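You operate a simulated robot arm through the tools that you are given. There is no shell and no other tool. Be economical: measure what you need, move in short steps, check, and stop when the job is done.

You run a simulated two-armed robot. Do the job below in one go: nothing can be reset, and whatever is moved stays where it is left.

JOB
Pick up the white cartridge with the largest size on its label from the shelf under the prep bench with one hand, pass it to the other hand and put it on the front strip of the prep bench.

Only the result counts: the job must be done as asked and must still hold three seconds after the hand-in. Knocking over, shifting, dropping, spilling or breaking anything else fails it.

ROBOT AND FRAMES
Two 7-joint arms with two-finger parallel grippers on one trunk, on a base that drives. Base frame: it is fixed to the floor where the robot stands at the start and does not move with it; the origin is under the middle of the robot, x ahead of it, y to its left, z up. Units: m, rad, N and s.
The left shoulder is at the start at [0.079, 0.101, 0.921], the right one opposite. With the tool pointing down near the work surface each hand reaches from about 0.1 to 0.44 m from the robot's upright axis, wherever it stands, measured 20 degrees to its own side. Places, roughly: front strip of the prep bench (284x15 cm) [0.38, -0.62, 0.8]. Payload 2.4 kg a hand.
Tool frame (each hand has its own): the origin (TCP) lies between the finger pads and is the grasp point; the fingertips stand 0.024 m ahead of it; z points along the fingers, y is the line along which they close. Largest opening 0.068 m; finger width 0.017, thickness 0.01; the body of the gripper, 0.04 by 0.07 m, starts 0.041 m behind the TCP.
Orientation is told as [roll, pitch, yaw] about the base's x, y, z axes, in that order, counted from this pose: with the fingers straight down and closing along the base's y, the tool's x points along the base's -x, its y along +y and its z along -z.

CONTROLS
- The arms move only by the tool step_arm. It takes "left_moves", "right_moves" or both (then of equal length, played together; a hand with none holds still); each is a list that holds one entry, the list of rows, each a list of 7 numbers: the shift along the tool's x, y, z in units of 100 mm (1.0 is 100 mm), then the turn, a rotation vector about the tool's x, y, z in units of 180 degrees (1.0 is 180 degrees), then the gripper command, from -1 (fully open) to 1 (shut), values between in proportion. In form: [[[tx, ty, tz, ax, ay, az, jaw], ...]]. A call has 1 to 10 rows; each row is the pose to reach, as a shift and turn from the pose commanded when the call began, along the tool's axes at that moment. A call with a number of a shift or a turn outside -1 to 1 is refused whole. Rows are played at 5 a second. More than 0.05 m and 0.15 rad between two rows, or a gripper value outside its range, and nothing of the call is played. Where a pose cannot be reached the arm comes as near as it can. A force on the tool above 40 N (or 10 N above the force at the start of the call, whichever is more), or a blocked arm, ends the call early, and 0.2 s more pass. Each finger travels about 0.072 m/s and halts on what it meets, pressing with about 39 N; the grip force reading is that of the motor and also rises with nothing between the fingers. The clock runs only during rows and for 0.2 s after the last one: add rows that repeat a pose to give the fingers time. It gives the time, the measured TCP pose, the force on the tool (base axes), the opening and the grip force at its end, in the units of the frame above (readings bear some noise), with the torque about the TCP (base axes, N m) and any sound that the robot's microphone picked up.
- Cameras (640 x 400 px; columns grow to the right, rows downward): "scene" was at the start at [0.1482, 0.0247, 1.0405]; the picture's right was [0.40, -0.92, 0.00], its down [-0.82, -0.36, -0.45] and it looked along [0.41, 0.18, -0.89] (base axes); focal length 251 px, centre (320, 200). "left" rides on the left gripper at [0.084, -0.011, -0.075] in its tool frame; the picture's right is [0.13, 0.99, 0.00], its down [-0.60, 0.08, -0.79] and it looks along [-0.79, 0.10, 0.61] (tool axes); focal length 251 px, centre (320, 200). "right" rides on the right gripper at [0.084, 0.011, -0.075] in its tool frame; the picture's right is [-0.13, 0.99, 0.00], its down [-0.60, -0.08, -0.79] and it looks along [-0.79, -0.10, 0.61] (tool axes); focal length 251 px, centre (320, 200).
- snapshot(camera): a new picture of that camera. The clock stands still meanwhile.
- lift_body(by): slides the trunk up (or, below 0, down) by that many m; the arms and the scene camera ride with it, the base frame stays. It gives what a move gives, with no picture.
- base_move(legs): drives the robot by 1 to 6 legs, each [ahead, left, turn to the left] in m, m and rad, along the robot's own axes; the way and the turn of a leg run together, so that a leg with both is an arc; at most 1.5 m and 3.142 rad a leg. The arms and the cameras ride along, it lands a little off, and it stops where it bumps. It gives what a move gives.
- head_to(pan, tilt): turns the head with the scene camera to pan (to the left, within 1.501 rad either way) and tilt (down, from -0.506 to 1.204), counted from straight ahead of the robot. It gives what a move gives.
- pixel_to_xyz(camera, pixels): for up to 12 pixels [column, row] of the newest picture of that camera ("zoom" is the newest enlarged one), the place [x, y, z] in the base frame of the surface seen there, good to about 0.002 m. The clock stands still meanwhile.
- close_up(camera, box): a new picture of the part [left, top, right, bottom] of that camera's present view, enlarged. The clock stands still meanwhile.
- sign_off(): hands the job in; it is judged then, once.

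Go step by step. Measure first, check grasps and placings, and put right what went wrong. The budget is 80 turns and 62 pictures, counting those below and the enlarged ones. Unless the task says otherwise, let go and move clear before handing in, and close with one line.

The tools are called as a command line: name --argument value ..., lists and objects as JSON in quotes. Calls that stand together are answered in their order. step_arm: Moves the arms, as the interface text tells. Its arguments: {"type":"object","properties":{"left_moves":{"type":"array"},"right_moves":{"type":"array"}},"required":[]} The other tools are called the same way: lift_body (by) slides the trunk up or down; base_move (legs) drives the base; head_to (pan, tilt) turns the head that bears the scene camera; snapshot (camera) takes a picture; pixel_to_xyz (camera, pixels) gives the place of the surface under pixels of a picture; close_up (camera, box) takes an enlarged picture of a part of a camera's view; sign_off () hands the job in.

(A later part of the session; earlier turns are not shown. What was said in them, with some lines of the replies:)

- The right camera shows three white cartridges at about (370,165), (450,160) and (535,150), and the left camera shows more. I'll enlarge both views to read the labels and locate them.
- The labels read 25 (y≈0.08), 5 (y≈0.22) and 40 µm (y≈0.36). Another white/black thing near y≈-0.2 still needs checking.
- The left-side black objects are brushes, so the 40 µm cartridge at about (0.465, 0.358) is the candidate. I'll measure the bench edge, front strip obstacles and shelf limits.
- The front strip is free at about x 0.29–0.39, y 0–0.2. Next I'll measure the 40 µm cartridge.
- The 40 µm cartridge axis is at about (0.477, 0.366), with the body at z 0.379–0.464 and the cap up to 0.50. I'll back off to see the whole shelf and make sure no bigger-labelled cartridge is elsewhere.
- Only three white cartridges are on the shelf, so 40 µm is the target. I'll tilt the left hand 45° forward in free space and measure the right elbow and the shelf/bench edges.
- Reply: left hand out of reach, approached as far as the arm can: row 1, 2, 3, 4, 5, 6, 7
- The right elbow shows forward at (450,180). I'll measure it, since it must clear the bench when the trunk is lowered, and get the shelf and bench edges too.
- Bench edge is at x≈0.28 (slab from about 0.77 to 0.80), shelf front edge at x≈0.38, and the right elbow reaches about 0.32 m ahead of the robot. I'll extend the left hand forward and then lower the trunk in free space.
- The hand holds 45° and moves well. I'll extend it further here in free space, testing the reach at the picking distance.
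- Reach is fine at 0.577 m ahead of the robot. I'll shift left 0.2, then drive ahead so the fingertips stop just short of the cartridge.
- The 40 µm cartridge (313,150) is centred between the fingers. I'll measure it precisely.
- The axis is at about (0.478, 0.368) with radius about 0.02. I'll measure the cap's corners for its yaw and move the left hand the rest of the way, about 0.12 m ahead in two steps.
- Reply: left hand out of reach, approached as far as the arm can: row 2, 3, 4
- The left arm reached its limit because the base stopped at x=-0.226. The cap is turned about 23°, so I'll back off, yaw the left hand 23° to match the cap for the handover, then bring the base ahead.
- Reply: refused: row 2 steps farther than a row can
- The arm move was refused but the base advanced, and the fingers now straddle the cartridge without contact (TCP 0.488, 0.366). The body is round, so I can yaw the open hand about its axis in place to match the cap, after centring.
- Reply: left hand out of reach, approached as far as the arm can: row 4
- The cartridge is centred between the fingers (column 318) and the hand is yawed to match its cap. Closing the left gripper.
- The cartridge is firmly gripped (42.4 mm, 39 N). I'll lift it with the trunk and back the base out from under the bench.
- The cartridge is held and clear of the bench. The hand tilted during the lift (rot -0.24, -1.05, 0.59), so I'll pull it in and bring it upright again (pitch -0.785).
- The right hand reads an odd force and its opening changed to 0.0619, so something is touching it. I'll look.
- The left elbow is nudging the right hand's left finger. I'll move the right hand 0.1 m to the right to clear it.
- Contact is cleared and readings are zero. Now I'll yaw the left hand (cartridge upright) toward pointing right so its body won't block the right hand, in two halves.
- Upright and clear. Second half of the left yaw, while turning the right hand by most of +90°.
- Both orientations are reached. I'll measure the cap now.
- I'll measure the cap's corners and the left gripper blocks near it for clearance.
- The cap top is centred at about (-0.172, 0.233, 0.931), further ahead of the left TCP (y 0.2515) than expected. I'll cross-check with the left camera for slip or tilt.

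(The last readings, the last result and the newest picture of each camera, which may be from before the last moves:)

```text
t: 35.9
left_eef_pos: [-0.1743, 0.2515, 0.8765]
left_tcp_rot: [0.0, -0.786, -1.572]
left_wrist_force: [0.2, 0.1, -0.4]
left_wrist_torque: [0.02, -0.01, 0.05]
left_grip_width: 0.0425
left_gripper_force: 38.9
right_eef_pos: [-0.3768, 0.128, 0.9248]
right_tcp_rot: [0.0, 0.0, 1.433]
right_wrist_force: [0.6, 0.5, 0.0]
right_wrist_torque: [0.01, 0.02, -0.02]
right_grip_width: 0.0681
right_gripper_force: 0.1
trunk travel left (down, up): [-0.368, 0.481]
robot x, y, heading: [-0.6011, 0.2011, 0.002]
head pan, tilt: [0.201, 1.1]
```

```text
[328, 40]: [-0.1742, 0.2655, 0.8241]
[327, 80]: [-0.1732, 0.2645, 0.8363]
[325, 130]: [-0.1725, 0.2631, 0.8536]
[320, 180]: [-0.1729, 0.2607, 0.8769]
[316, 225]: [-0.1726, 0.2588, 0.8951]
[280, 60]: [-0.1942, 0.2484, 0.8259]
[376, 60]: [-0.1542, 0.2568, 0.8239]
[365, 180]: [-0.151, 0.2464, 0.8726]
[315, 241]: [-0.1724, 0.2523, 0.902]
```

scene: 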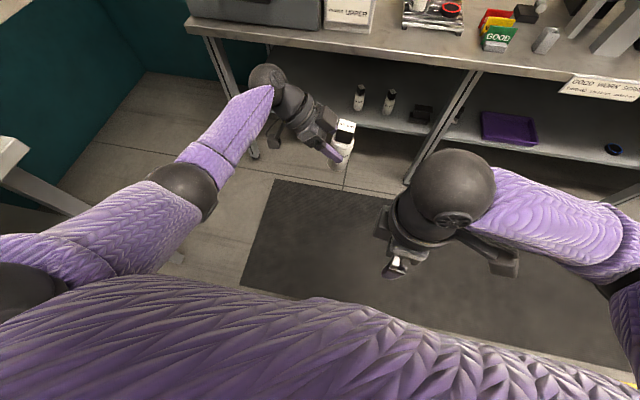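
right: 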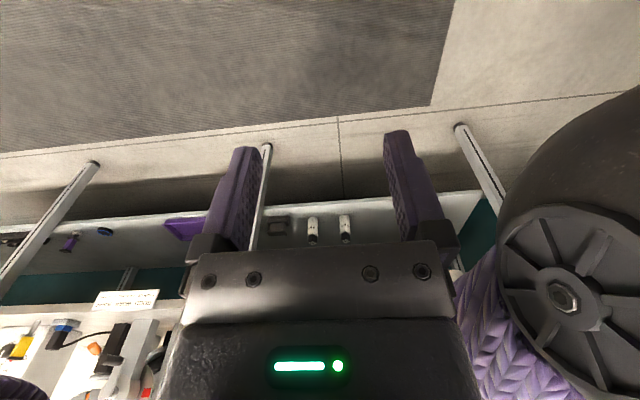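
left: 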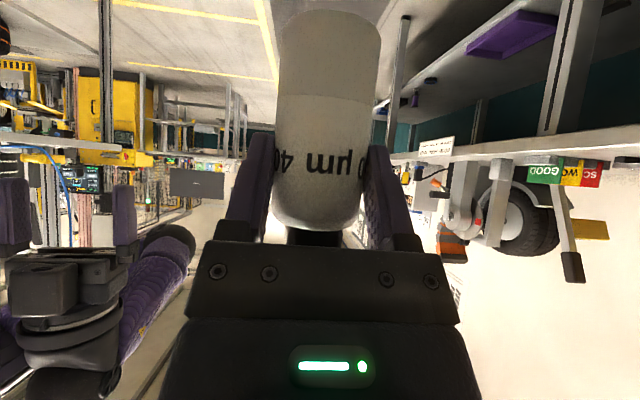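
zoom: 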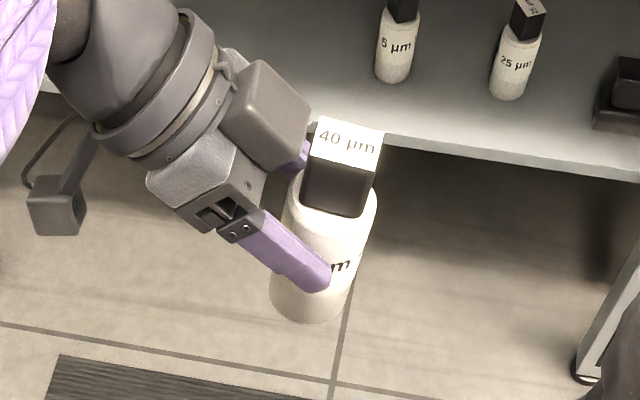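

The cartridge turned about 5.4° in the grip (its near surface runs from y 0.2655 at z 0.824 to 0.2588 at z 0.895). I'll tilt the left hand to bring it upright and raise the right hand partway toward it, finishing its yaw.

step_arm --left_moves '[[[0, 0, 0, 0, -0.015, 0, 1], [0, 0, 0, 0, -0.03, 0, 1], [0, 0, 0, 0, -0.03, 0, 1], [0, 0, 0, 0, -0.03, 0, 1], [0, 0, 0, 0, -0.03, 0, 1]]]' --right_moves '[[[0, 0, -0.3, 0, 0, -0.02, -1], [0, 0, -0.6, 0, 0, -0.044, -1], [-0.3, -0.4, -0.6, 0, 0, -0.044, -1], [-0.68, -0.7, -0.6, 0, 0, -0.044, -1], [-0.68, -0.92, -0.6, 0, 0, -0.044, -1]]]'

snapshot --camera "scene"

snapshot --camera "right"

```text
t: 37.1
left_eef_pos: [-0.1724, 0.2509, 0.8774]
left_tcp_rot: [-0.002, -0.88, -1.567]
left_wrist_force: [-0.1, -0.4, -0.8]
left_wrist_torque: [0.02, 0.04, 0.01]
left_grip_width: 0.0422
left_gripper_force: 39.2
right_eef_pos: [-0.2748, 0.1821, 0.9866]
right_tcp_rot: [0.001, 0.001, 1.573]
right_wrist_force: [-0.5, -0.8, 0.0]
right_wrist_torque: [-0.03, 0.01, 0.0]
right_grip_width: 0.0678
right_gripper_force: 0.1
trunk travel left (down, up): [-0.368, 0.481]
robot x, y, heading: [-0.6006, 0.2013, 0.007]
head pan, tilt: [0.201, 1.1]
```

```text
30 pictures are left
```

scene: 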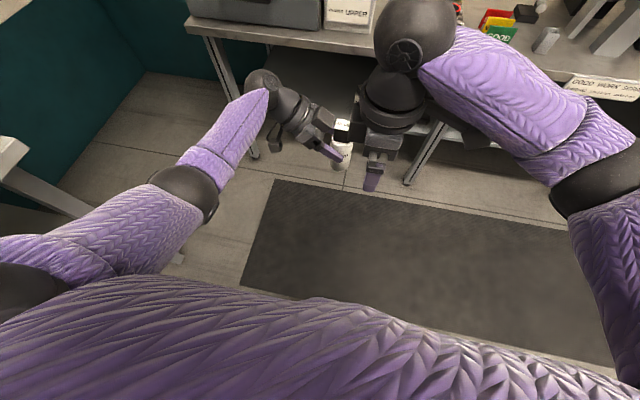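

```text
29 pictures are left
```

right: 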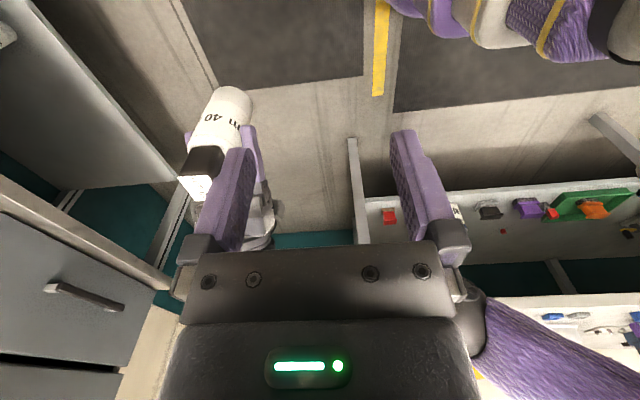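

Right hand is at (-0.275, 0.182, 0.987), oriented as wanted. I'll measure the cap again in the right view and move over it at this height.

pixel_to_xyz --camera "right" --pixels '[[193, 186], [185, 178], [208, 183], [205, 160], [215, 145], [220, 110], [205, 125], [240, 110]]'

step_arm --right_moves '[[[-0.14, -0.25, 0, 0, 0, 0, -1], [-0.28, -0.5, 0, 0, 0, 0, -1], [-0.42, -0.75, 0, 0, 0, 0, -1], [-0.56, -1.0, 0, 0, 0, 0, -1], [-0.56, -1.0, 0, 0, 0, 0, -1]]]'

snapshot --camera "right"

```text
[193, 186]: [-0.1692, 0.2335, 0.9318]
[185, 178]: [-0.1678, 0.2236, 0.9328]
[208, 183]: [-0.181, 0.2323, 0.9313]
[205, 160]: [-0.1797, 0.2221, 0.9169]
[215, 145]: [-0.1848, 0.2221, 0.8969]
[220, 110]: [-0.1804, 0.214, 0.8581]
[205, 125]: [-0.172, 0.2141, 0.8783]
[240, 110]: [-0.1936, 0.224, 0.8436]
```

```text
t: 38.3
left_eef_pos: [-0.1732, 0.2523, 0.8775]
left_tcp_rot: [-0.002, -0.881, -1.566]
left_wrist_force: [0.2, 0.1, -1.5]
left_wrist_torque: [0.0, -0.01, -0.04]
left_grip_width: 0.0424
left_gripper_force: 38.5
right_eef_pos: [-0.175, 0.2389, 0.9863]
right_tcp_rot: [0.0, 0.001, 1.572]
right_wrist_force: [-0.2, 0.2, -1.2]
right_wrist_torque: [0.03, 0.01, -0.02]
right_grip_width: 0.0683
right_gripper_force: 0.1
trunk travel left (down, up): [-0.368, 0.481]
robot x, y, heading: [-0.6007, 0.2038, 0.003]
head pan, tilt: [0.201, 1.1]
```

```text
28 pictures are left
```

right: 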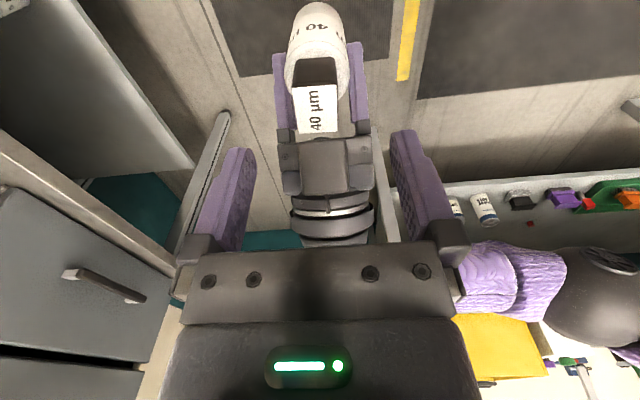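

The cartridge is upright now and sits in line with the right fingers (label at (316,110)). I'll check the cap's corners and the left gripper blocks at (300,150).

pixel_to_xyz --camera "right" --pixels '[[296, 90], [334, 88], [336, 129], [300, 131], [316, 110], [284, 145], [368, 143], [290, 140], [362, 138], [330, 150], [305, 75], [330, 190]]'

```text
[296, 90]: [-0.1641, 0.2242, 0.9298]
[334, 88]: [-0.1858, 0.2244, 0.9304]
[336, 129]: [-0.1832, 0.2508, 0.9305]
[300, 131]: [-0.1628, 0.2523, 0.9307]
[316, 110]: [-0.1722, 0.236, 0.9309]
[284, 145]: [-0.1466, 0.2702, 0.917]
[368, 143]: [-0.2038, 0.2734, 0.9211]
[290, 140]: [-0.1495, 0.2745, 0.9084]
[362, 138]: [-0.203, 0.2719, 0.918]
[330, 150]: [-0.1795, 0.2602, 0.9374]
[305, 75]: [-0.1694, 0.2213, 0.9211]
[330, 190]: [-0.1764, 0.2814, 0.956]
```

Cap: x -0.186…-0.163, y 0.223…0.253, top at 0.9305. The left blocks are at y ≥ 0.26, so the right fingers (y ≤ 0.246) clear them. Descending to TCP z≈0.924.

step_arm --right_moves '[[[0.03, 0, 0.15, 0, 0, 0, -1], [0.03, 0, 0.3, 0, 0, 0, -1], [0.03, 0, 0.45, 0, 0, 0, -1], [0.03, 0, 0.62, 0, 0, 0, -1], [0.03, 0, 0.62, 0, 0, 0, -1]]]'

snapshot --camera "right"

close_up --camera "scene" --box '[250, 20, 450, 180]'

```text
t: 39.5
left_eef_pos: [-0.1728, 0.2511, 0.8766]
left_tcp_rot: [-0.001, -0.879, -1.569]
left_wrist_force: [-0.5, -0.4, -0.7]
left_wrist_torque: [-0.01, -0.01, 0.0]
left_grip_width: 0.0423
left_gripper_force: 39.1
right_eef_pos: [-0.1746, 0.2357, 0.923]
right_tcp_rot: [0.001, -0.001, 1.57]
right_wrist_force: [-0.6, -1.0, 0.3]
right_wrist_torque: [-0.01, 0.01, 0.03]
right_grip_width: 0.0678
right_gripper_force: 0.0
trunk travel left (down, up): [-0.368, 0.481]
robot x, y, heading: [-0.6012, 0.2026, 0.003]
head pan, tilt: [0.201, 1.1]
```

```text
27 pictures are left
```

right: 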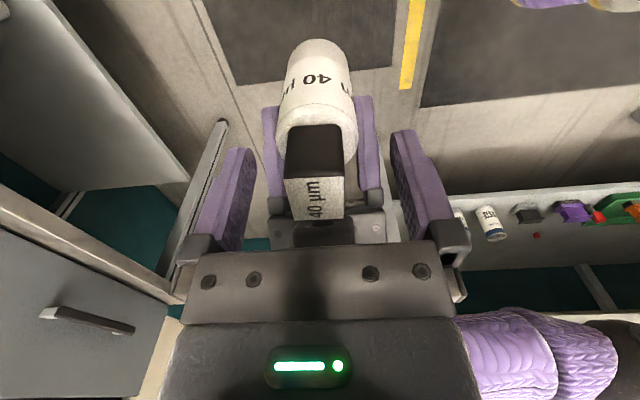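

```text
2.50 times, centred on (350, 100) of scene
```

zoom: 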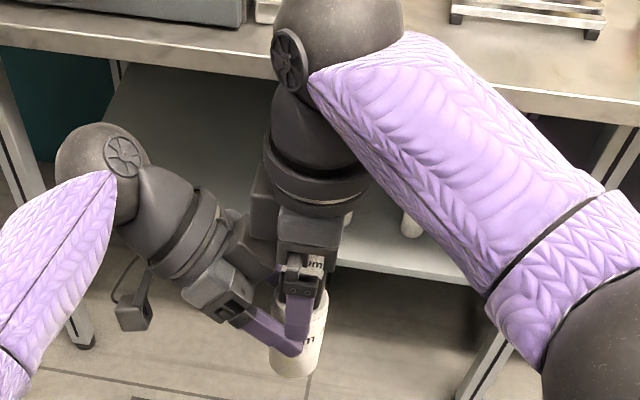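

The fingers flank the cap with no contact forces. Closing the right gripper on it.

step_arm --right_moves '[[[0, 0, 0, 0, 0, 0, 1], [0, 0, 0, 0, 0, 0, 1], [0, 0, 0, 0, 0, 0, 1], [0, 0, 0, 0, 0, 0, 1], [0, 0, 0, 0, 0, 0, 1]]]'

snapshot --camera "right"

```text
t: 40.7
left_eef_pos: [-0.1732, 0.2505, 0.8771]
left_tcp_rot: [-0.001, -0.88, -1.566]
left_wrist_force: [-31.3, -3.4, 7.9]
left_wrist_torque: [-0.07, -0.81, 0.02]
left_grip_width: 0.0429
left_gripper_force: 39.5
right_eef_pos: [-0.1749, 0.236, 0.9236]
right_tcp_rot: [-0.002, 0.0, 1.571]
right_wrist_force: [31.0, 3.2, -8.3]
right_wrist_torque: [0.14, -0.64, -0.52]
right_grip_width: 0.0263
right_gripper_force: 38.8
trunk travel left (down, up): [-0.368, 0.481]
robot x, y, heading: [-0.6018, 0.2011, 0.004]
head pan, tilt: [0.201, 1.1]
```

```text
25 pictures are left
```

right: 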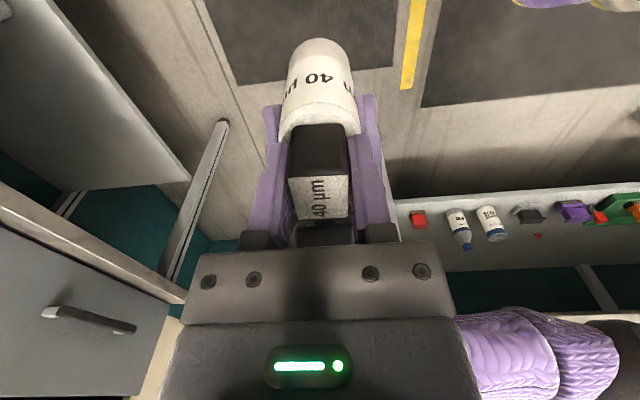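

Both hands hold it (26.3 mm on the cap) with about 31 N of lateral strain along x. I'll relieve it by moving the right hand slightly to +x before releasing.

step_arm --right_moves '[[[0, -0.01, 0, 0, 0, 0, 1], [0, -0.02, 0, 0, 0, 0, 1], [0, -0.02, 0, 0, 0, 0, 1]]]'

```text
t: 41.5
left_eef_pos: [-0.1731, 0.2508, 0.8766]
left_tcp_rot: [0.0, -0.877, -1.568]
left_wrist_force: [-6.8, -4.6, -4.4]
left_wrist_torque: [0.32, -0.38, 0.43]
left_grip_width: 0.0425
left_gripper_force: 39.6
right_eef_pos: [-0.1734, 0.2354, 0.9239]
right_tcp_rot: [0.002, -0.002, 1.573]
right_wrist_force: [7.4, 4.0, 3.1]
right_wrist_torque: [-0.07, -0.01, -0.51]
right_grip_width: 0.0259
right_gripper_force: 39.3
trunk travel left (down, up): [-0.368, 0.481]
robot x, y, heading: [-0.5988, 0.1984, 0.001]
head pan, tilt: [0.201, 1.1]
```

Strain is down to about 7 N. Now I'll open the left gripper while the right holds.

step_arm --left_moves '[[[0, 0, 0, 0, 0, 0, -1], [0, 0, 0, 0, 0, 0, -1], [0, 0, 0, 0, 0, 0, -1], [0, 0, 0, 0, 0, 0, -1]]]' --right_moves '[[[0, 0, 0, 0, 0, 0, 1], [0, 0, 0, 0, 0, 0, 1], [0, 0, 0, 0, 0, 0, 1], [0, 0, 0, 0, 0, 0, 1]]]'

snapshot --camera "right"

snapshot --camera "left"

```text
t: 42.5
left_eef_pos: [-0.1722, 0.2515, 0.8762]
left_tcp_rot: [-0.001, -0.88, -1.566]
left_wrist_force: [0.2, 1.2, 0.4]
left_wrist_torque: [0.0, 0.0, 0.02]
left_grip_width: 0.068
left_gripper_force: 0.1
right_eef_pos: [-0.1718, 0.2355, 0.9235]
right_tcp_rot: [-0.001, 0.0, 1.572]
right_wrist_force: [0.4, 0.2, -0.4]
right_wrist_torque: [0.01, 0.0, -0.03]
right_grip_width: 0.0253
right_gripper_force: 38.9
trunk travel left (down, up): [-0.368, 0.481]
robot x, y, heading: [-0.6043, 0.1981, 0.009]
head pan, tilt: [0.201, 1.1]
```

```text
24 pictures are left
```

right: 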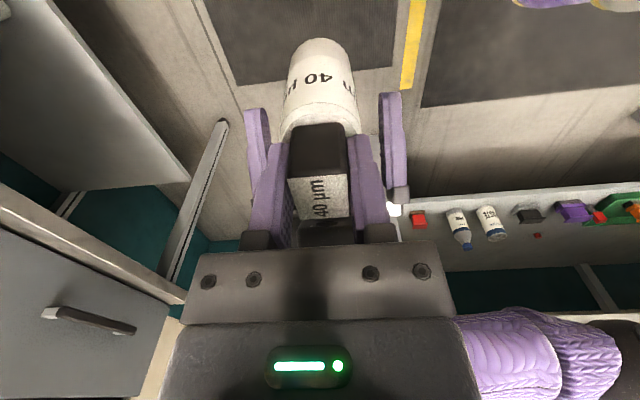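

```text
23 pictures are left
```

left: 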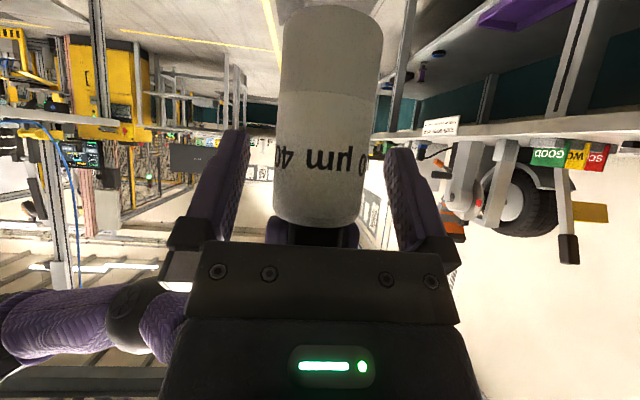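

Handover is complete: the right hand alone holds the cap (25 mm, 39 N) and the cartridge is straight. I'll withdraw the left hand sideways and then back.

step_arm --left_moves '[[[0.16, 0, -0.19, 0, 0, 0, -1], [0.32, 0, -0.38, 0, 0, 0, -1], [0.48, 0, -0.58, 0, 0, 0, -1], [0.64, 0, -0.77, 0, 0, 0, -1], [0.64, -0.3, -0.77, 0, 0, 0, -1], [0.64, -0.6, -0.77, 0, 0, 0, -1], [0.64, -1, -0.77, 0, 0, 0, -1]]]'

step_arm --left_moves '[[[0, -0.3, 0, 0, 0, 0, -1], [0, -0.6, 0, 0, 0, 0, -1], [0, -1, 0, 0, 0, 0, -1], [0, -1, 0, 0, 0, 0, -1]]]'

head_to --pan 0.0 --tilt 0.8

snapshot --camera "scene"

```text
t: 44.1
left_eef_pos: [-0.2735, 0.3517, 0.8788]
left_tcp_rot: [-0.001, -0.879, -1.569]
left_wrist_force: [0.1, 0.1, 0.0]
left_wrist_torque: [-0.02, -0.02, -0.01]
left_grip_width: 0.0679
left_gripper_force: 0.0
right_eef_pos: [-0.1726, 0.2355, 0.9232]
right_tcp_rot: [0.002, 0.0, 1.573]
right_wrist_force: [-0.1, 0.2, 0.0]
right_wrist_torque: [0.02, -0.01, 0.03]
right_grip_width: 0.0256
right_gripper_force: 39.2
trunk travel left (down, up): [-0.368, 0.481]
robot x, y, heading: [-0.6023, 0.2031, 0.003]
head pan, tilt: [0.201, 1.1]
```

```text
t: 45.1
left_eef_pos: [-0.3725, 0.3507, 0.8777]
left_tcp_rot: [0.0, -0.881, -1.569]
left_wrist_force: [0.6, 0.0, -1.1]
left_wrist_torque: [-0.02, -0.01, 0.04]
left_grip_width: 0.0679
left_gripper_force: 0.0
right_eef_pos: [-0.1733, 0.2348, 0.9242]
right_tcp_rot: [0.0, 0.0, 1.569]
right_wrist_force: [-0.3, 0.4, 0.9]
right_wrist_torque: [0.05, -0.02, 0.0]
right_grip_width: 0.0253
right_gripper_force: 39.2
trunk travel left (down, up): [-0.368, 0.481]
robot x, y, heading: [-0.6012, 0.2029, 0.003]
head pan, tilt: [0.201, 1.1]
```

```text
t: 45.9
left_eef_pos: [-0.3713, 0.3509, 0.8775]
left_tcp_rot: [-0.001, -0.88, -1.57]
left_wrist_force: [0.3, 0.1, 0.3]
left_wrist_torque: [0.01, -0.01, 0.0]
left_grip_width: 0.0679
left_gripper_force: 0.0
right_eef_pos: [-0.1724, 0.2359, 0.9245]
right_tcp_rot: [0.0, 0.001, 1.57]
right_wrist_force: [-0.8, 0.0, -0.4]
right_wrist_torque: [-0.02, -0.01, 0.01]
right_grip_width: 0.0257
right_gripper_force: 38.5
trunk travel left (down, up): [-0.368, 0.481]
robot x, y, heading: [-0.5998, 0.2002, 0.005]
head pan, tilt: [0.0, 0.799]
```

```text
22 pictures are left
```

scene: 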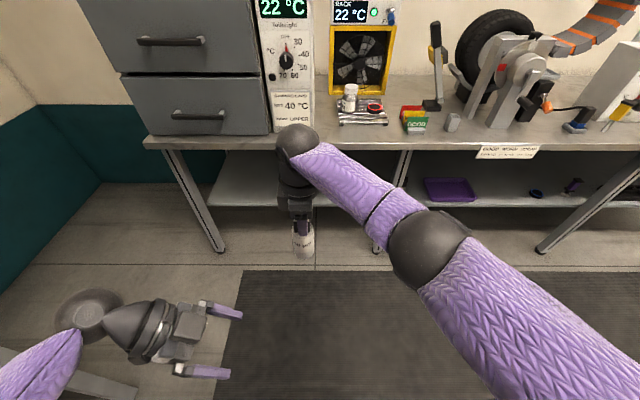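

The right hand holds the upright cartridge. I'll check where the right elbow and forearm will end up relative to things on the bench before driving in.

pixel_to_xyz --camera "scene" --pixels '[[430, 225], [405, 225], [470, 250], [298, 135], [303, 250], [436, 45], [412, 112], [350, 90], [452, 122], [300, 240], [272, 120]]'

lift_body --by 0.06

```text
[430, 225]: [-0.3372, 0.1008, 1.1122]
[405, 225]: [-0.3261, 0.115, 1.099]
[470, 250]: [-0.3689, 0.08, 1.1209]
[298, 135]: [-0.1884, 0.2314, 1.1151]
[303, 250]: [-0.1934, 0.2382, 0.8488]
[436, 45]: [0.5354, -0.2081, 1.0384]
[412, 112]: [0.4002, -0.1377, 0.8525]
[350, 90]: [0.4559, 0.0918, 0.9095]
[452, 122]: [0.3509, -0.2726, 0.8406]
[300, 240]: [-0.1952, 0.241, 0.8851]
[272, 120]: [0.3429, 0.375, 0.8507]
```

```text
t: 46.9
left_eef_pos: [-0.3723, 0.3501, 0.937]
left_tcp_rot: [-0.002, -0.879, -1.569]
left_wrist_force: [0.5, -0.1, -0.1]
left_wrist_torque: [-0.02, 0.0, 0.02]
left_grip_width: 0.068
left_gripper_force: 0.1
right_eef_pos: [-0.1728, 0.2363, 0.9831]
right_tcp_rot: [0.002, 0.001, 1.571]
right_wrist_force: [0.7, 0.2, -1.2]
right_wrist_torque: [-0.01, 0.01, -0.03]
right_grip_width: 0.0254
right_gripper_force: 38.9
trunk travel left (down, up): [-0.428, 0.421]
robot x, y, heading: [-0.6017, 0.2039, 0.008]
head pan, tilt: [0.0, 0.799]
```

Everything clears: elbow stays at x≈0.17 and the nearest bench item is the rack front at x≈0.40. Driving right 0.13 m and ahead 0.49 m.

base_move --legs '[[0, -0.13, 0], [0.49, 0, 0]]'

snapshot --camera "scene"

snapshot --camera "right"

```text
t: 50.6
left_eef_pos: [0.109, 0.2215, 0.9363]
left_tcp_rot: [-0.002, -0.879, -1.568]
left_wrist_force: [-0.2, 0.2, -0.5]
left_wrist_torque: [0.02, 0.04, 0.0]
left_grip_width: 0.0679
left_gripper_force: 0.0
right_eef_pos: [0.3086, 0.1053, 0.9832]
right_tcp_rot: [0.001, 0.001, 1.568]
right_wrist_force: [0.7, 0.2, -1.0]
right_wrist_torque: [0.01, 0.01, 0.03]
right_grip_width: 0.0255
right_gripper_force: 39.2
trunk travel left (down, up): [-0.428, 0.421]
robot x, y, heading: [-0.1235, 0.069, 0.002]
head pan, tilt: [0.0, 0.799]
```

```text
21 pictures are left
```

scene: 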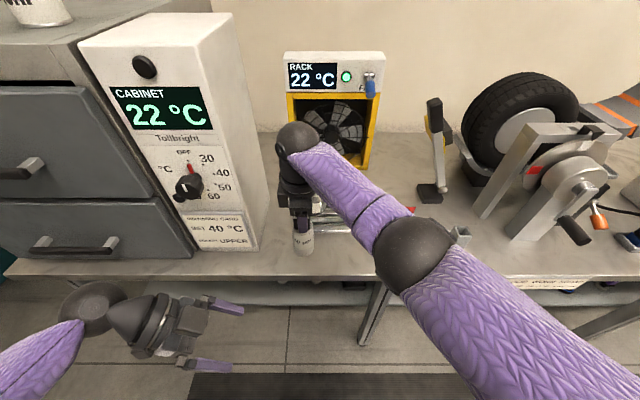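

```text
20 pictures are left
```

right: 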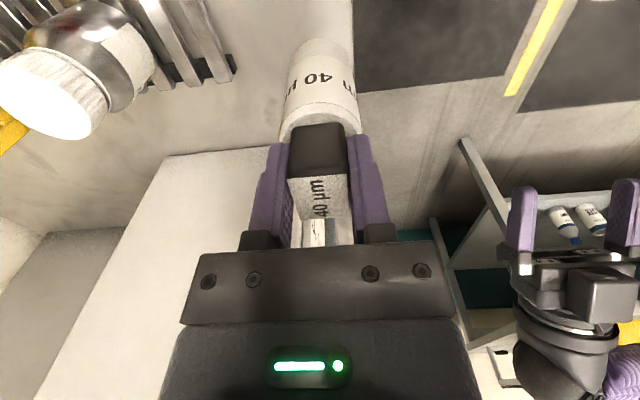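

The hand is over the strip at (0.309, 0.105). I'll check the cartridge's uprightness and move 0.032 m further in.

pixel_to_xyz --camera "right" --pixels '[[320, 50], [320, 75], [320, 110], [321, 40], [318, 140], [318, 165], [200, 110], [230, 60]]'

step_arm --right_moves '[[[0, -0.16, 0, 0, 0, 0, 1], [0, -0.32, 0, 0, 0, 0, 1], [0, -0.32, 0, 0, 0, 0, 1]]]'

snapshot --camera "right"

```text
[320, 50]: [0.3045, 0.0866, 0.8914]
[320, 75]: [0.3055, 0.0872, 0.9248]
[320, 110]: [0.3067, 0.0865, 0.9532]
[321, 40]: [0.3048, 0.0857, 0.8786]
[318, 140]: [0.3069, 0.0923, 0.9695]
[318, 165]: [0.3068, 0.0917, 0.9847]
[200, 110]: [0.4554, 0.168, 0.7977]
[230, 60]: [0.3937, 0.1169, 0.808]
```

```text
t: 51.5
left_eef_pos: [0.109, 0.221, 0.9368]
left_tcp_rot: [-0.001, -0.88, -1.572]
left_wrist_force: [-0.3, -0.7, 0.3]
left_wrist_torque: [0.0, 0.01, -0.03]
left_grip_width: 0.0679
left_gripper_force: 0.0
right_eef_pos: [0.3307, 0.1011, 0.9834]
right_tcp_rot: [0.001, 0.001, 1.57]
right_wrist_force: [-0.4, 0.0, -0.1]
right_wrist_torque: [0.0, 0.02, -0.02]
right_grip_width: 0.0253
right_gripper_force: 38.9
right hand out of reach, approached as far as the arm can: row 2, 3
trunk travel left (down, up): [-0.428, 0.421]
robot x, y, heading: [-0.1219, 0.0751, -0.0]
head pan, tilt: [0.0, 0.799]
```

```text
19 pictures are left
```

right: 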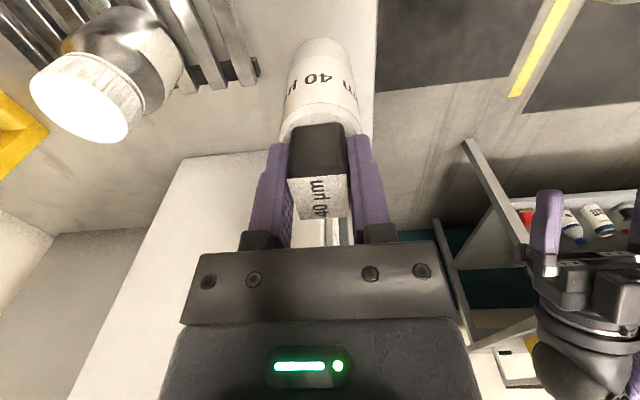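

The cartridge is upright (near face y 0.0866 throughout) and at x=0.331, inside the strip. Lowering it with the arm, slowly toward the bench.

step_arm --right_moves '[[[0, 0.03, 0.15, 0, 0, 0, 1], [0, 0.03, 0.3, 0, 0, 0, 1], [0, 0.03, 0.45, 0, 0, 0, 1], [0, 0.03, 0.57, 0, 0, 0, 1], [0, 0.03, 0.57, 0, 0, 0, 1]]]'

snapshot --camera "right"

close_up --camera "scene" --box '[240, 160, 400, 300]'

```text
t: 52.6
left_eef_pos: [0.1077, 0.2204, 0.9371]
left_tcp_rot: [-0.002, -0.879, -1.571]
left_wrist_force: [-0.2, -0.3, 0.6]
left_wrist_torque: [0.01, 0.01, 0.05]
left_grip_width: 0.068
left_gripper_force: 0.1
right_eef_pos: [0.3193, 0.0968, 0.9274]
right_tcp_rot: [-0.001, 0.001, 1.569]
right_wrist_force: [0.1, -0.2, -1.6]
right_wrist_torque: [-0.04, 0.05, -0.03]
right_grip_width: 0.0251
right_gripper_force: 39.0
right hand out of reach, approached as far as the arm can: row 3, 4, 5
trunk travel left (down, up): [-0.428, 0.421]
robot x, y, heading: [-0.1202, 0.0712, 0.003]
head pan, tilt: [0.0, 0.799]
```

```text
18 pictures are left
```

right: 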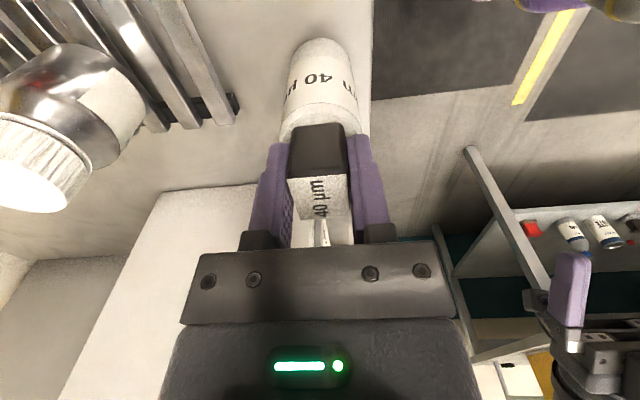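

```text
2.86 times, centred on (320, 230) of scene
```

zoom: 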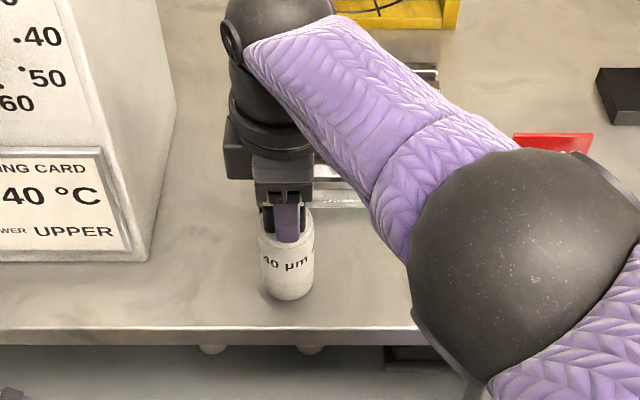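

It hangs about 13 mm above the bench at x=0.319, and the arm is at its reach limit. I'll drive ahead 3 cm, ease the arm back 1 cm, and then lower gently.

base_move --legs '[[0.03, 0, 0]]'

step_arm --right_moves '[[[0, 0.1, 0, 0, 0, 0, 1], [0, 0.1, 0.04, 0, 0, 0, 1], [0, 0.1, 0.08, 0, 0, 0, 1], [0, 0.1, 0.1, 0, 0, 0, 1], [0, 0.1, 0.1, 0, 0, 0, 1]]]'

close_up --camera "scene" --box '[250, 200, 350, 300]'

```text
t: 53.5
left_eef_pos: [0.14, 0.2205, 0.9373]
left_tcp_rot: [-0.001, -0.879, -1.572]
left_wrist_force: [0.3, 0.0, 0.4]
left_wrist_torque: [0.02, 0.01, -0.01]
left_grip_width: 0.068
left_gripper_force: 0.1
right_eef_pos: [0.3506, 0.0962, 0.9261]
right_tcp_rot: [-0.001, 0.002, 1.569]
right_wrist_force: [0.3, 0.3, -0.5]
right_wrist_torque: [0.02, 0.04, -0.02]
right_grip_width: 0.0254
right_gripper_force: 39.2
trunk travel left (down, up): [-0.428, 0.421]
robot x, y, heading: [-0.0876, 0.0722, 0.004]
head pan, tilt: [0.0, 0.799]
```

```text
t: 54.7
left_eef_pos: [0.1391, 0.2211, 0.9368]
left_tcp_rot: [-0.003, -0.881, -1.571]
left_wrist_force: [0.8, 0.2, -0.2]
left_wrist_torque: [0.01, 0.0, 0.04]
left_grip_width: 0.0679
left_gripper_force: 0.0
right_eef_pos: [0.3393, 0.0975, 0.9179]
right_tcp_rot: [-0.001, 0.0, 1.569]
right_wrist_force: [0.9, -0.2, -1.3]
right_wrist_torque: [-0.03, -0.01, -0.02]
right_grip_width: 0.0256
right_gripper_force: 39.0
trunk travel left (down, up): [-0.428, 0.421]
robot x, y, heading: [-0.0886, 0.0711, 0.004]
head pan, tilt: [0.0, 0.799]
```

```text
4.00 times, centred on (300, 250) of scene
```

zoom: 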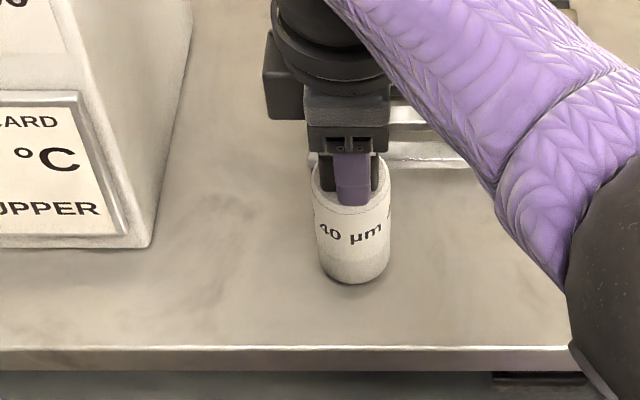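

The cartridge is a few mm above the bench at (0.339, 0.098). I'll lower in 2 mm steps until the force rises.

step_arm --right_moves '[[[0, 0, 0.015, 0, 0, 0, 1], [0, 0, 0.03, 0, 0, 0, 1], [0, 0, 0.045, 0, 0, 0, 1], [0, 0, 0.045, 0, 0, 0, 1]]]'

```text
t: 55.7
left_eef_pos: [0.1386, 0.2206, 0.9372]
left_tcp_rot: [0.001, -0.879, -1.571]
left_wrist_force: [0.5, -0.2, -0.6]
left_wrist_torque: [-0.02, -0.02, -0.01]
left_grip_width: 0.0681
left_gripper_force: 0.1
right_eef_pos: [0.3393, 0.0962, 0.9134]
right_tcp_rot: [0.0, -0.001, 1.568]
right_wrist_force: [-0.8, 0.4, 5.3]
right_wrist_torque: [-0.08, 0.0, 0.0]
right_grip_width: 0.0252
right_gripper_force: 39.0
trunk travel left (down, up): [-0.428, 0.421]
robot x, y, heading: [-0.0893, 0.0713, 0.003]
head pan, tilt: [0.0, 0.799]
```

The force is 5.3 N upward, so the cartridge is on the bench. Opening the right gripper, then raising it straight up.

step_arm --right_moves '[[[0, 0, 0, 0, 0, 0, 0.2], [0, 0, 0, 0, 0, 0, -0.5], [0, 0, 0, 0, 0, 0, -1], [0, 0, 0, 0, 0, 0, -1]]]'

step_arm --right_moves '[[[0, 0, -0.2, 0, 0, 0, -1], [0, 0, -0.4, 0, 0, 0, -1], [0, 0, -0.6, 0, 0, 0, -1], [0, 0, -0.8, 0, 0, 0, -1]]]'

snapshot --camera "right"

```text
t: 56.7
left_eef_pos: [0.1395, 0.2224, 0.9376]
left_tcp_rot: [-0.002, -0.88, -1.57]
left_wrist_force: [-0.2, 0.2, -0.5]
left_wrist_torque: [0.01, -0.03, -0.03]
left_grip_width: 0.0679
left_gripper_force: 0.1
right_eef_pos: [0.3399, 0.0975, 0.912]
right_tcp_rot: [0.0, 0.0, 1.569]
right_wrist_force: [-0.5, 0.6, 0.3]
right_wrist_torque: [0.03, 0.02, -0.02]
right_grip_width: 0.0679
right_gripper_force: 0.0
trunk travel left (down, up): [-0.428, 0.421]
robot x, y, heading: [-0.0861, 0.0736, 0.003]
head pan, tilt: [0.0, 0.799]
```

```text
t: 57.7
left_eef_pos: [0.1394, 0.2204, 0.9375]
left_tcp_rot: [-0.001, -0.879, -1.571]
left_wrist_force: [0.4, 0.7, 0.0]
left_wrist_torque: [-0.04, 0.0, -0.01]
left_grip_width: 0.0681
left_gripper_force: 0.1
right_eef_pos: [0.3398, 0.0968, 0.9919]
right_tcp_rot: [0.0, 0.0, 1.567]
right_wrist_force: [-0.1, -1.2, -0.1]
right_wrist_torque: [0.02, 0.02, 0.04]
right_grip_width: 0.0679
right_gripper_force: 0.0
trunk travel left (down, up): [-0.428, 0.421]
robot x, y, heading: [-0.0862, 0.0756, 0.001]
head pan, tilt: [0.0, 0.799]
```

```text
15 pictures are left
```

right: 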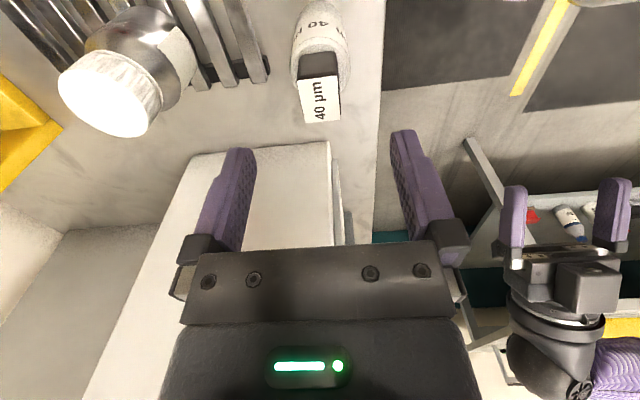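

The cartridge stands free on the strip at (320,60). I'll raise the trunk and back off, then do one last check.

lift_body --by 0.1

base_move --legs '[[-0.4, 0, 0]]'

snapshot --camera "scene"

```text
t: 59.0
left_eef_pos: [0.1391, 0.2204, 1.0373]
left_tcp_rot: [-0.003, -0.88, -1.571]
left_wrist_force: [-0.2, -0.2, -1.5]
left_wrist_torque: [0.03, -0.03, -0.01]
left_grip_width: 0.068
left_gripper_force: 0.1
right_eef_pos: [0.339, 0.0973, 1.0924]
right_tcp_rot: [0.001, 0.0, 1.568]
right_wrist_force: [-0.5, -1.0, 0.6]
right_wrist_torque: [0.03, 0.01, -0.01]
right_grip_width: 0.068
right_gripper_force: 0.0
trunk travel left (down, up): [-0.528, 0.321]
robot x, y, heading: [-0.0898, 0.0735, -0.001]
head pan, tilt: [0.0, 0.799]
```

```text
t: 61.5
left_eef_pos: [-0.2546, 0.2204, 1.0371]
left_tcp_rot: [-0.001, -0.881, -1.577]
left_wrist_force: [-0.4, -0.7, -0.2]
left_wrist_torque: [0.03, 0.0, -0.01]
left_grip_width: 0.068
left_gripper_force: 0.1
right_eef_pos: [-0.0548, 0.0958, 1.0927]
right_tcp_rot: [0.001, 0.001, 1.563]
right_wrist_force: [-0.7, 0.8, -0.2]
right_wrist_torque: [-0.03, -0.03, 0.03]
right_grip_width: 0.0681
right_gripper_force: 0.0
trunk travel left (down, up): [-0.528, 0.321]
robot x, y, heading: [-0.481, 0.072, -0.012]
head pan, tilt: [0.0, 0.799]
```

```text
14 pictures are left
```

scene: 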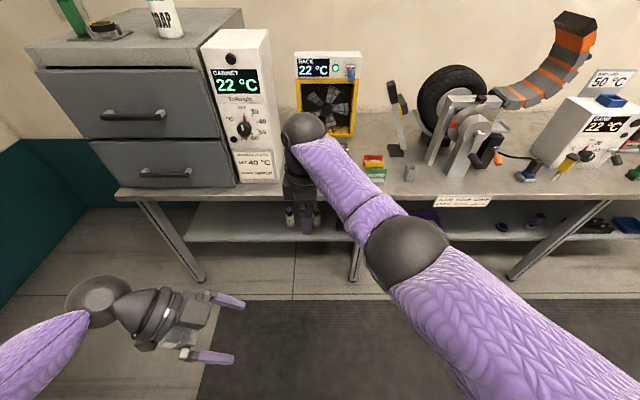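

The arm hides the cartridge in this view, so I'll sidestep to the right and look again.

base_move --legs '[[0, 0.25, 0]]'

head_to --pan -0.2 --tilt 0.7

snapshot --camera "right"

snapshot --camera "scene"

```text
t: 63.3
left_eef_pos: [-0.2534, 0.4699, 1.0373]
left_tcp_rot: [0.0, -0.879, -1.574]
left_wrist_force: [0.1, 0.1, -0.7]
left_wrist_torque: [-0.03, 0.0, -0.02]
left_grip_width: 0.0681
left_gripper_force: 0.1
right_eef_pos: [-0.0533, 0.3462, 1.0926]
right_tcp_rot: [0.0, 0.001, 1.567]
right_wrist_force: [-0.9, -0.2, -0.3]
right_wrist_torque: [0.02, 0.01, -0.02]
right_grip_width: 0.0681
right_gripper_force: 0.1
trunk travel left (down, up): [-0.528, 0.321]
robot x, y, heading: [-0.4849, 0.3203, -0.003]
head pan, tilt: [0.0, 0.799]
```

```text
t: 64.0
left_eef_pos: [-0.2529, 0.47, 1.038]
left_tcp_rot: [-0.002, -0.88, -1.575]
left_wrist_force: [0.9, -1.0, 0.9]
left_wrist_torque: [0.01, -0.01, 0.0]
left_grip_width: 0.0679
left_gripper_force: 0.1
right_eef_pos: [-0.0538, 0.3455, 1.0924]
right_tcp_rot: [-0.001, -0.001, 1.564]
right_wrist_force: [-0.6, -1.1, -0.4]
right_wrist_torque: [-0.01, -0.01, 0.0]
right_grip_width: 0.0679
right_gripper_force: 0.1
trunk travel left (down, up): [-0.528, 0.321]
robot x, y, heading: [-0.4835, 0.321, -0.005]
head pan, tilt: [-0.201, 0.7]
```

```text
13 pictures are left
```

right: 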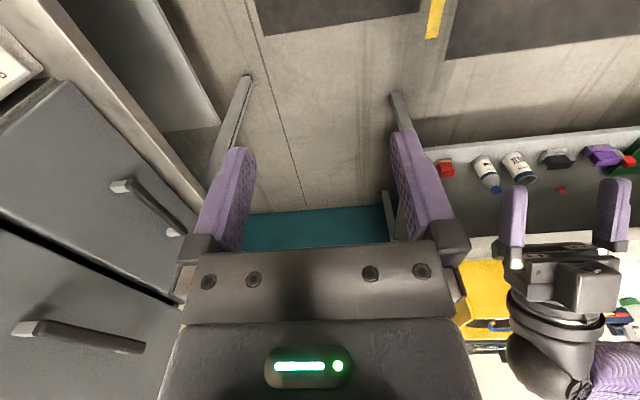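

```text
12 pictures are left
```

scene: 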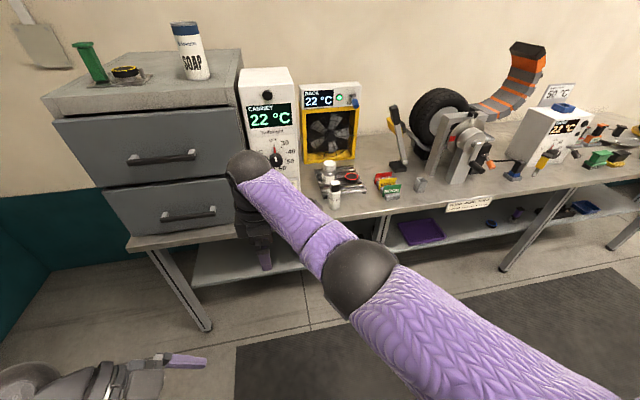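

The cartridge is at (334,195), standing upright on the front strip with nothing else disturbed and both hands clear. Handing in.

sign_off

```text
The job is handed in.
```

I took the 40 µm cartridge, the largest size on the shelf (the other two are 5 and 25 µm), with the left hand and passed it to the right. It now stands upright on the front strip of the prep bench at about (0.34, 0.10). Both hands are clear, and nothing else looked moved in the last picture.
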